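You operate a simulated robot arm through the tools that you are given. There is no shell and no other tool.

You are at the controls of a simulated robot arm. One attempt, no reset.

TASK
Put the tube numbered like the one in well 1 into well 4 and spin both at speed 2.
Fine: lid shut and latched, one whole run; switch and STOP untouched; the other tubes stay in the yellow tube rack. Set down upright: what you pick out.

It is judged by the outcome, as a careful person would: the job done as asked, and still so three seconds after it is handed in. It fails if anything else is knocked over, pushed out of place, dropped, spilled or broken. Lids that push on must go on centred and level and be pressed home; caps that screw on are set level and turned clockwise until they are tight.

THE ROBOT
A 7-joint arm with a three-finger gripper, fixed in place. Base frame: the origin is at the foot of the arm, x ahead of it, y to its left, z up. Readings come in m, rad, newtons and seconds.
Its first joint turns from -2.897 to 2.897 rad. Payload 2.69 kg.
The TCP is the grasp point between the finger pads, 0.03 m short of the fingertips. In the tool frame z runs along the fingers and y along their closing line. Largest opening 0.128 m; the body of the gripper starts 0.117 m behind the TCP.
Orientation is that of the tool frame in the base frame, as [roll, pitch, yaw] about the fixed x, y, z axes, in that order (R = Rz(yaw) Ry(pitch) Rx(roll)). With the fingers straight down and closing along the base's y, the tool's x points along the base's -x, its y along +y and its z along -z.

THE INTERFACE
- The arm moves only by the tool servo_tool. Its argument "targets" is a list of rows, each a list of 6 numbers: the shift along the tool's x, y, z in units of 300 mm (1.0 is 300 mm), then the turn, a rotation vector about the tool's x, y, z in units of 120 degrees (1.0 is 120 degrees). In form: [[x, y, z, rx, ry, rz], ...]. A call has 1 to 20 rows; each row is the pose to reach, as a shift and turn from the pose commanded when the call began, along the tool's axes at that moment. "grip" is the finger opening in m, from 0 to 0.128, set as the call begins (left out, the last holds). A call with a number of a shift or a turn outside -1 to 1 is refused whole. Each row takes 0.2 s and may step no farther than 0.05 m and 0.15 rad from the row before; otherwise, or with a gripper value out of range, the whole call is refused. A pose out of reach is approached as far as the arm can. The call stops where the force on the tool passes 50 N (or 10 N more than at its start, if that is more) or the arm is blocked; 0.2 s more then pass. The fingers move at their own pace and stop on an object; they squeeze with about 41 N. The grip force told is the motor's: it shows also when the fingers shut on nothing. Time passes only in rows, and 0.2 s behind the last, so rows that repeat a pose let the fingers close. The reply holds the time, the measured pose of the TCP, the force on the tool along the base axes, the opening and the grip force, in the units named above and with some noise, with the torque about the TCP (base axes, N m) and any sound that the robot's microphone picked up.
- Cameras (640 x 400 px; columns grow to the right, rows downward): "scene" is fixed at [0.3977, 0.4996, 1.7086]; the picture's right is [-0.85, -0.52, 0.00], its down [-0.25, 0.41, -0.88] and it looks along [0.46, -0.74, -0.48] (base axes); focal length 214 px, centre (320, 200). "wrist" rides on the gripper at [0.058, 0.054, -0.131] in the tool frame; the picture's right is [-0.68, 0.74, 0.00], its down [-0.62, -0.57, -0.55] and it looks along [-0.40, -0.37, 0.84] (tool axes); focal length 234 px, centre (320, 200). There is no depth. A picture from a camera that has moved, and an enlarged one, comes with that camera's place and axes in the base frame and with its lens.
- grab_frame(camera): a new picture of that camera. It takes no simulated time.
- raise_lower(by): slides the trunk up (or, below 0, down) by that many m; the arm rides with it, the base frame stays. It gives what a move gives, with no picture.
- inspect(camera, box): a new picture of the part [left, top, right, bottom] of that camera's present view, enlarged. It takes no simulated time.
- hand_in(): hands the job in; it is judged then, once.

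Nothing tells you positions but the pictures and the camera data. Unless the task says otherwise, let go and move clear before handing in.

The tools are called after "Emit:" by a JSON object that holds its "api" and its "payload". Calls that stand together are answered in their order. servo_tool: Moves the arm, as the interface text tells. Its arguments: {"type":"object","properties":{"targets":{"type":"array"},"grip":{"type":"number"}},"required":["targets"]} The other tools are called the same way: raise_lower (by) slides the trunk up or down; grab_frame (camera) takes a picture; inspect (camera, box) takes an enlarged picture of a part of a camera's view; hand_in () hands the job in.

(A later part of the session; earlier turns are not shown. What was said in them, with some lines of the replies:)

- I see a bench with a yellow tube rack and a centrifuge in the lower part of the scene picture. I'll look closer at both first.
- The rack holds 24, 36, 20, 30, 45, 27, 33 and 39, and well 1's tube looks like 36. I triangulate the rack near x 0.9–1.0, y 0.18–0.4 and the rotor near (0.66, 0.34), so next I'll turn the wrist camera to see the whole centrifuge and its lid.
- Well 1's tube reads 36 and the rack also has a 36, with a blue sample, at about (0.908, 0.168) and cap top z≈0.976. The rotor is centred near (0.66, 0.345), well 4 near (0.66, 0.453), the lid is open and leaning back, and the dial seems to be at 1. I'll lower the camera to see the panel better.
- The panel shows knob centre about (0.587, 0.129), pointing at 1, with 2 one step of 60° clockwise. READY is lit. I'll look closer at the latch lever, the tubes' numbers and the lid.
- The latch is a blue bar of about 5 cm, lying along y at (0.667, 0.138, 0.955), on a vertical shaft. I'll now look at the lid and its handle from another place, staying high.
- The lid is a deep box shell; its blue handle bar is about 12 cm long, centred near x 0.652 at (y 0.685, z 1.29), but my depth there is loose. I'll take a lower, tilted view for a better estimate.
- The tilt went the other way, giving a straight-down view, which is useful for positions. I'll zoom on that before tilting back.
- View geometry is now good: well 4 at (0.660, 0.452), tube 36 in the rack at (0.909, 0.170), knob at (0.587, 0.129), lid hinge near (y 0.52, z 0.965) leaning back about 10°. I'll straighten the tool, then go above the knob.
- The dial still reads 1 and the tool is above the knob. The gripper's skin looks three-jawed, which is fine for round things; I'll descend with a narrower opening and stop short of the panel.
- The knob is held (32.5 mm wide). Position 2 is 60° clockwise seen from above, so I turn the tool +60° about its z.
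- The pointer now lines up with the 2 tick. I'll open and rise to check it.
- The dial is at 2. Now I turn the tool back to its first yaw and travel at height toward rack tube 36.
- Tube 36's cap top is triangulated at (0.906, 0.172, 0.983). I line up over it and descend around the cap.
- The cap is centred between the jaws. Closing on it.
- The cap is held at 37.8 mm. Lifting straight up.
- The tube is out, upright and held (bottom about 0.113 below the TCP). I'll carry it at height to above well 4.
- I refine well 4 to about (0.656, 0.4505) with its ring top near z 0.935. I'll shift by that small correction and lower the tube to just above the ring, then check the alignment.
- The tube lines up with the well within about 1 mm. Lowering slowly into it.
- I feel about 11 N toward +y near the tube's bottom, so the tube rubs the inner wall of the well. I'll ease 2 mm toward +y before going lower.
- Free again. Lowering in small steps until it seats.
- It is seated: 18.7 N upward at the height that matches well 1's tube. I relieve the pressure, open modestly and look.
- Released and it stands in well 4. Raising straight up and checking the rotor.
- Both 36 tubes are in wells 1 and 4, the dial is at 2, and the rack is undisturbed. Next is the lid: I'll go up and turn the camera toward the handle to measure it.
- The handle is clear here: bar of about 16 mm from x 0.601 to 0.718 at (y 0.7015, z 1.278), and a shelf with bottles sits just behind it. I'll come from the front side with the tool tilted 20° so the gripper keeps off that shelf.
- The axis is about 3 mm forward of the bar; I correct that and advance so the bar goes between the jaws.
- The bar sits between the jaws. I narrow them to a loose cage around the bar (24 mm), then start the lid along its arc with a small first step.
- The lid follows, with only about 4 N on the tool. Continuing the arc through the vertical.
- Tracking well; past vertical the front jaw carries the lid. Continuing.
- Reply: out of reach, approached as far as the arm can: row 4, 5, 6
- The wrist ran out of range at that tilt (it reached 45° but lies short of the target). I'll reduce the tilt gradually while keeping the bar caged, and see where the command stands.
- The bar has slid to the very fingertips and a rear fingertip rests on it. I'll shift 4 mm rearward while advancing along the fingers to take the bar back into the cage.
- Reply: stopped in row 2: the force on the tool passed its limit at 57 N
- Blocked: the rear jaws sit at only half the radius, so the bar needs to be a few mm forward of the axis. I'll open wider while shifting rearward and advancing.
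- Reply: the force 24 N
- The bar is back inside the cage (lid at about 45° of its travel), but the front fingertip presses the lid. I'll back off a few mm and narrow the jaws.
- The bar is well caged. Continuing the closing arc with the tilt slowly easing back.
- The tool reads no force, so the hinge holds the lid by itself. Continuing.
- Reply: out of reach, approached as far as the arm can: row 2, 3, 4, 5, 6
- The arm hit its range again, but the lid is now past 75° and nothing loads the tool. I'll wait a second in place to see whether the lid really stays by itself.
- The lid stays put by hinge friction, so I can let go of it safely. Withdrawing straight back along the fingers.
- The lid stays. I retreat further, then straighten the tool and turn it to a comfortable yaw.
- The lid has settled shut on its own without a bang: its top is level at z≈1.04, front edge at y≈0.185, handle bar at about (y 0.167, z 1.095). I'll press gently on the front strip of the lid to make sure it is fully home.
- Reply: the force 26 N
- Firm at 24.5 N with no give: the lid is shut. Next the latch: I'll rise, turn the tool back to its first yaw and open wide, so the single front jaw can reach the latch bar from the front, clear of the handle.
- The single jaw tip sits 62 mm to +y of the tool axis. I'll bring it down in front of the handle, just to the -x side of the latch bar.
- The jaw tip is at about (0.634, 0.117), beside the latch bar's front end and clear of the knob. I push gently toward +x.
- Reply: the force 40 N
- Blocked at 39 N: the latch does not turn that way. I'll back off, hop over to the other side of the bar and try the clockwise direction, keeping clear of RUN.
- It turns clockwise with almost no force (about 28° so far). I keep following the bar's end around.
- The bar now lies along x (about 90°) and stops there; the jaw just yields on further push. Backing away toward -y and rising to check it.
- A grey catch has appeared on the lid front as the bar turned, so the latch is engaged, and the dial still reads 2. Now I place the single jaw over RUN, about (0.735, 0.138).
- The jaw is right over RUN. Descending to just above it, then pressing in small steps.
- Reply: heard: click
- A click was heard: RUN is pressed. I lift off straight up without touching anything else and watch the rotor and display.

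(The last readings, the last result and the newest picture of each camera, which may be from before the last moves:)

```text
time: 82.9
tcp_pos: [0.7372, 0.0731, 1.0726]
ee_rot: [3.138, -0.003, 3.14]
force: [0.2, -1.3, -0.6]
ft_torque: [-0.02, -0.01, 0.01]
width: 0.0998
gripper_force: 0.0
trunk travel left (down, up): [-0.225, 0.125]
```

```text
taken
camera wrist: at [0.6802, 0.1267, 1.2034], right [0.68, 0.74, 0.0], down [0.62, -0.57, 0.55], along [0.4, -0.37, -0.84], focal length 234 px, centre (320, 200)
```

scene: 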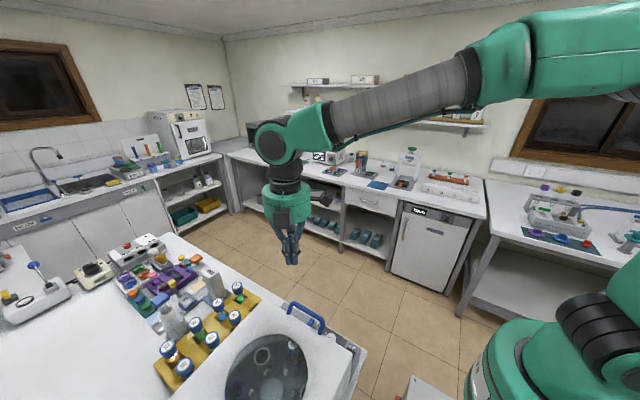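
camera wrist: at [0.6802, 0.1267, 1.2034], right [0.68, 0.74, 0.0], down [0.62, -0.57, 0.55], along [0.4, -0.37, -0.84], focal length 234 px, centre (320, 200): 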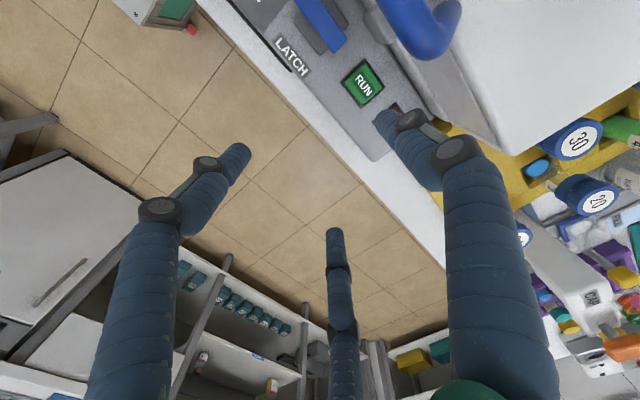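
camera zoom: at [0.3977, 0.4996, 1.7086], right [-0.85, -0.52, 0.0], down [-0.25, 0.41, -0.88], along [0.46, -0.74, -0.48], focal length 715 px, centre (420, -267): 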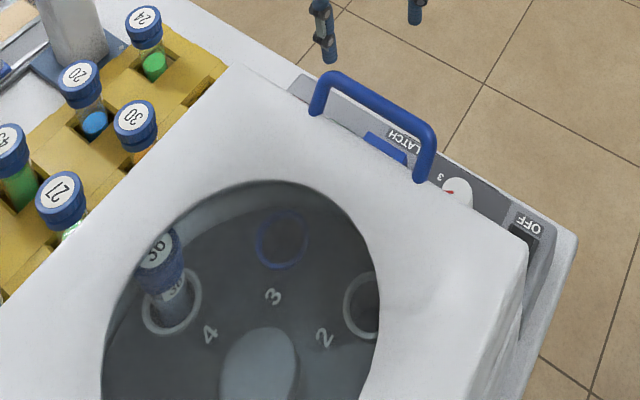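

The rotor has started turning (well 4 moved round). I'll move the arm away and up to where the wrist camera can read the display, letting the run go on.

Emit:
{"api": "servo_tool", "payload": {"targets": [[0.0, -0.05, -0.1, 0, 0, 0], [0.05, -0.1, -0.2, 0, 0, -0.068], [0.12, -0.153, -0.3, 0, 0, -0.136], [0.2, -0.153, -0.4, 0, 0, -0.204], [0.28, -0.153, -0.533, 0, 0, -0.272], [0.36, -0.153, -0.533, 0, 0, -0.34], [0.44, -0.153, -0.533, 0, 0, -0.408], [0.52, -0.153, -0.533, 0, 0, -0.476], [0.6, -0.153, -0.533, 0, 0, -0.544], [0.65, -0.153, -0.533, 0, 0, -0.612], [0.7, -0.153, -0.533, 0, 0, -0.68], [0.743, -0.153, -0.533, 0, 0, -0.75]]}}

Emit:
{"api": "grab_frame", "payload": {"camera": "wrist"}}

Emit:
{"api": "inspect", "payload": {"camera": "wrist", "box": [230, 100, 410, 230]}}

Emit:
{"api": "inspect", "payload": {"camera": "scene", "box": [200, 280, 380, 400]}}

```text
time: 85.5
tcp_pos: [0.5131, 0.0285, 1.2313]
ee_rot: [3.139, 0.002, -1.567]
force: [0.0, 0.3, -0.7]
ft_torque: [0.0, -0.03, -0.01]
width: 0.1002
gripper_force: 0.1
trunk travel left (down, up): [-0.225, 0.125]
```

```text
taken
camera wrist: at [0.4596, -0.0304, 1.3623], right [-0.74, 0.67, 0.0], down [0.56, 0.62, 0.55], along [0.37, 0.41, -0.84], focal length 234 px, centre (320, 200)
```

wrist: 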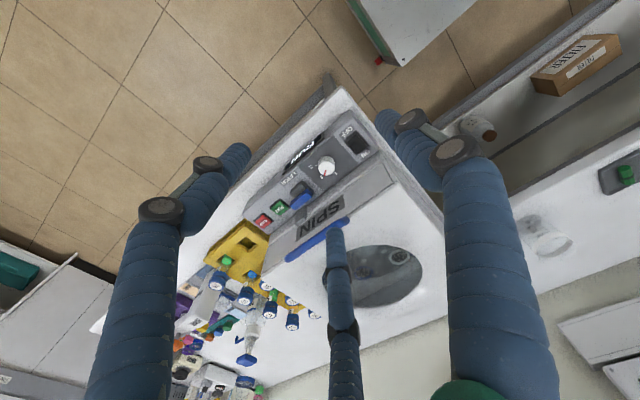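

```text
3.08 times, centred on (320, 165) of wrist
camera zoom: at [0.4596, -0.0304, 1.3623], right [-0.74, 0.67, 0.0], down [0.56, 0.62, 0.55], along [0.37, 0.41, -0.84], focal length 720 px, centre (320, 308)
```

zoom: 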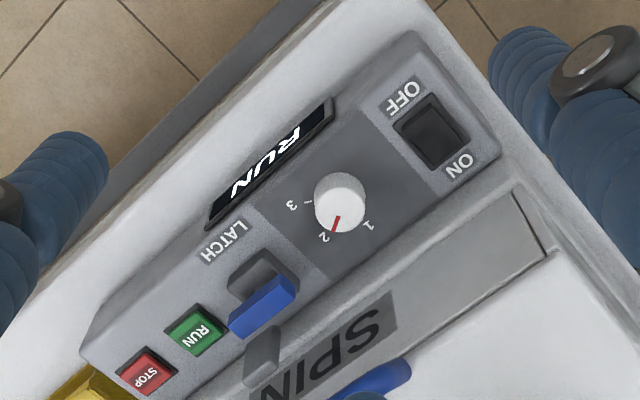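

```text
3.33 times, centred on (290, 340) of scene
camera zoom: at [0.3977, 0.4996, 1.7086], right [-0.85, -0.52, 0.0], down [-0.25, 0.41, -0.88], along [0.46, -0.74, -0.48], focal length 715 px, centre (420, -267)
```

zoom: 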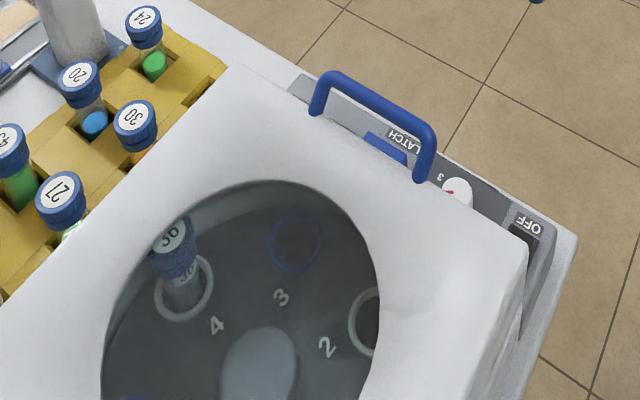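

The display reads RUN, the dial is at 2 and the latch is across. I hold still and wait for the run to finish.

Emit:
{"api": "servo_tool", "payload": {"targets": [[0, 0, 0, 0, 0, 0], [0, 0, 0, 0, 0, 0], [0, 0, 0, 0, 0, 0], [0, 0, 0, 0, 0, 0], [0, 0, 0, 0, 0, 0], [0, 0, 0, 0, 0, 0], [0, 0, 0, 0, 0, 0], [0, 0, 0, 0, 0, 0], [0, 0, 0, 0, 0, 0], [0, 0, 0, 0, 0, 0], [0, 0, 0, 0, 0, 0], [0, 0, 0, 0, 0, 0], [0, 0, 0, 0, 0, 0], [0, 0, 0, 0, 0, 0], [0, 0, 0, 0, 0, 0], [0, 0, 0, 0, 0, 0], [0, 0, 0, 0, 0, 0], [0, 0, 0, 0, 0, 0], [0, 0, 0, 0, 0, 0], [0, 0, 0, 0, 0, 0]]}}

Emit:
{"api": "inspect", "payload": {"camera": "wrist", "box": [230, 100, 410, 230]}}

```text
time: 89.7
tcp_pos: [0.5139, 0.0282, 1.232]
ee_rot: [3.14, 0.006, -1.572]
force: [0.5, -0.1, -0.4]
ft_torque: [0.01, 0.01, 0.04]
width: 0.1
gripper_force: 0.1
trunk travel left (down, up): [-0.225, 0.125]
```

```text
3.08 times, centred on (320, 165) of wrist
camera zoom: at [0.4598, -0.0302, 1.3623], right [-0.74, 0.68, 0.0], down [0.57, 0.61, 0.55], along [0.37, 0.41, -0.84], focal length 720 px, centre (320, 308)
```

zoom: 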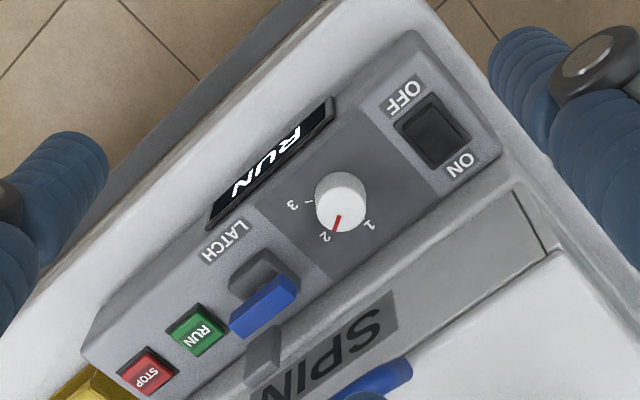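

Still RUN on the display; nothing else has changed. I keep waiting.

Emit:
{"api": "servo_tool", "payload": {"targets": [[0, 0, 0, 0, 0, 0], [0, 0, 0, 0, 0, 0], [0, 0, 0, 0, 0, 0], [0, 0, 0, 0, 0, 0], [0, 0, 0, 0, 0, 0], [0, 0, 0, 0, 0, 0], [0, 0, 0, 0, 0, 0], [0, 0, 0, 0, 0, 0], [0, 0, 0, 0, 0, 0], [0, 0, 0, 0, 0, 0], [0, 0, 0, 0, 0, 0], [0, 0, 0, 0, 0, 0], [0, 0, 0, 0, 0, 0], [0, 0, 0, 0, 0, 0], [0, 0, 0, 0, 0, 0], [0, 0, 0, 0, 0, 0], [0, 0, 0, 0, 0, 0], [0, 0, 0, 0, 0, 0], [0, 0, 0, 0, 0, 0], [0, 0, 0, 0, 0, 0]]}}

Emit:
{"api": "servo_tool", "payload": {"targets": [[0, 0, 0, 0, 0, 0], [0, 0, 0, 0, 0, 0], [0, 0, 0, 0, 0, 0], [0, 0, 0, 0, 0, 0], [0, 0, 0, 0, 0, 0], [0, 0, 0, 0, 0, 0], [0, 0, 0, 0, 0, 0], [0, 0, 0, 0, 0, 0], [0, 0, 0, 0, 0, 0], [0, 0, 0, 0, 0, 0], [0, 0, 0, 0, 0, 0], [0, 0, 0, 0, 0, 0], [0, 0, 0, 0, 0, 0], [0, 0, 0, 0, 0, 0], [0, 0, 0, 0, 0, 0], [0, 0, 0, 0, 0, 0], [0, 0, 0, 0, 0, 0], [0, 0, 0, 0, 0, 0], [0, 0, 0, 0, 0, 0], [0, 0, 0, 0, 0, 0]]}}

Emit:
{"api": "inspect", "payload": {"camera": "wrist", "box": [230, 100, 410, 230]}}

```text
time: 93.9
tcp_pos: [0.5136, 0.0292, 1.232]
ee_rot: [3.14, 0.004, -1.572]
force: [0.3, -0.1, 0.5]
ft_torque: [0.02, -0.02, 0.01]
width: 0.0999
gripper_force: 0.0
trunk travel left (down, up): [-0.225, 0.125]
```

```text
time: 98.1
tcp_pos: [0.5132, 0.0287, 1.2328]
ee_rot: [3.14, 0.003, -1.571]
force: [0.9, 0.9, 0.1]
ft_torque: [0.02, 0.0, -0.01]
width: 0.1002
gripper_force: 0.1
trunk travel left (down, up): [-0.225, 0.125]
```

```text
3.08 times, centred on (320, 165) of wrist
camera zoom: at [0.4598, -0.0302, 1.3623], right [-0.74, 0.68, 0.0], down [0.57, 0.61, 0.55], along [0.37, 0.41, -0.84], focal length 720 px, centre (320, 308)
```

zoom: 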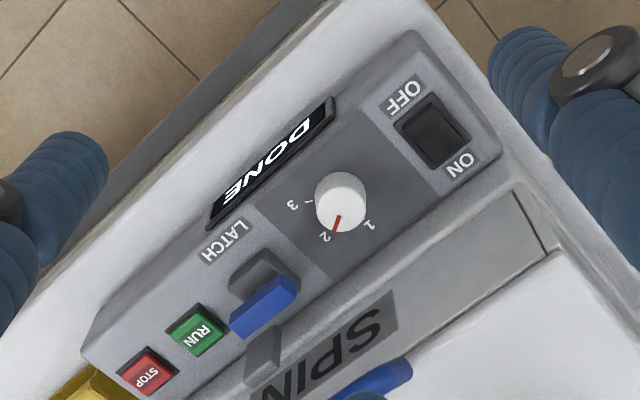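

The display now reads DONE: one whole run has finished at 2, with the lid shut and latched. I take a last look at the whole scene before handing in.

Emit:
{"api": "grab_frame", "payload": {"camera": "scene"}}

Emit:
{"api": "inspect", "payload": {"camera": "scene", "box": [140, 260, 380, 400]}}

Emit:
{"api": "inspect", "payload": {"camera": "wrist", "box": [170, 180, 470, 380]}}

```text
taken
```

scene: 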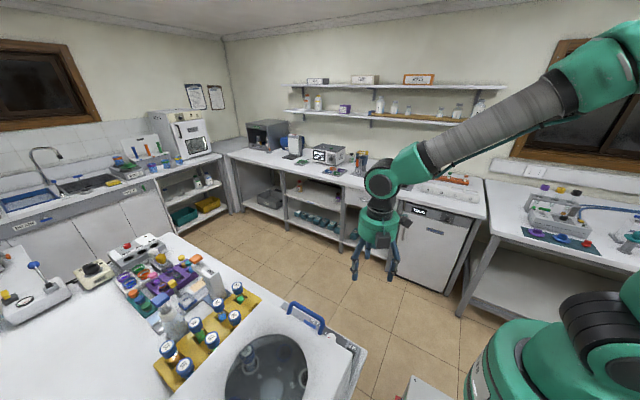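

```text
2.67 times, centred on (260, 330) of scene
camera zoom: at [0.3977, 0.4996, 1.7086], right [-0.85, -0.52, 0.0], down [-0.25, 0.41, -0.88], along [0.46, -0.74, -0.48], focal length 572 px, centre (480, -147)
```

zoom: 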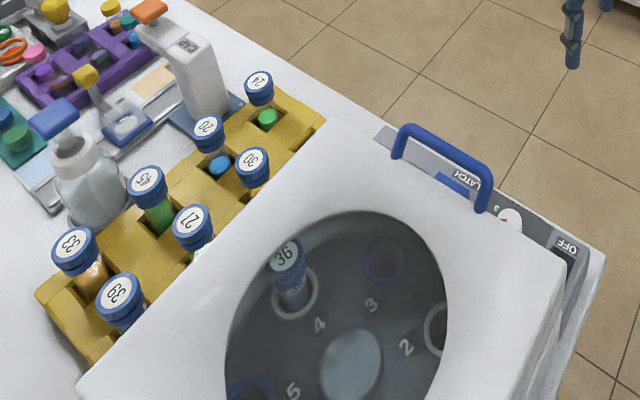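

```text
2.00 times, centred on (320, 280) of wrist
camera zoom: at [0.4598, -0.0302, 1.3623], right [-0.74, 0.68, 0.0], down [0.57, 0.61, 0.55], along [0.37, 0.41, -0.84], focal length 468 px, centre (320, 40)
```

zoom: 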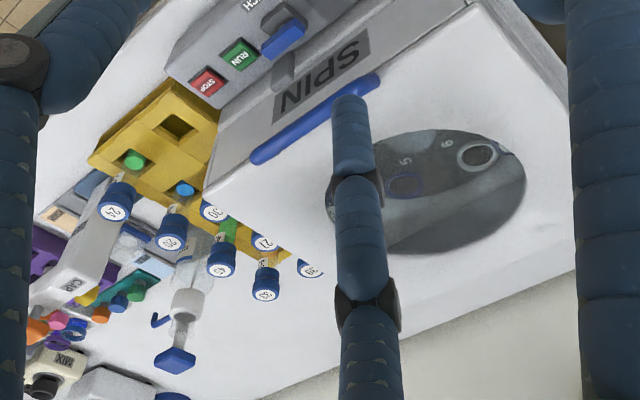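

Both 36 tubes were spun at speed 2 and the display reads DONE. The lid is shut and latched, the other seven tubes stand in the yellow rack, and the arm is clear, so I hand in.

Emit:
{"api": "hand_in", "payload": {}}

```text
The job is handed in.
```

I put tube 36 from the yellow rack into well 4, opposite the 36 in well 1. Both were spun at speed 2 for one whole run, and the display read DONE before I handed in.

- **Lid and latch:** the lid is shut and latched. Partway through closing, the gripper jammed on the handle and hit the 57 N force stop. After I let go, the lid settled shut by itself with no bang heard, and it felt firm when I pressed on it.
- **Latch direction:** I first pushed the latch the wrong way, at about 39 N, and stopped. It then turned easily the other way.
- **Controls:** I pressed RUN once. The ON/OFF switch and STOP were not touched, and the dial is at 2.
- **Other tubes:** the other seven are still upright in the yellow rack, and I saw nothing else moved or spilled.
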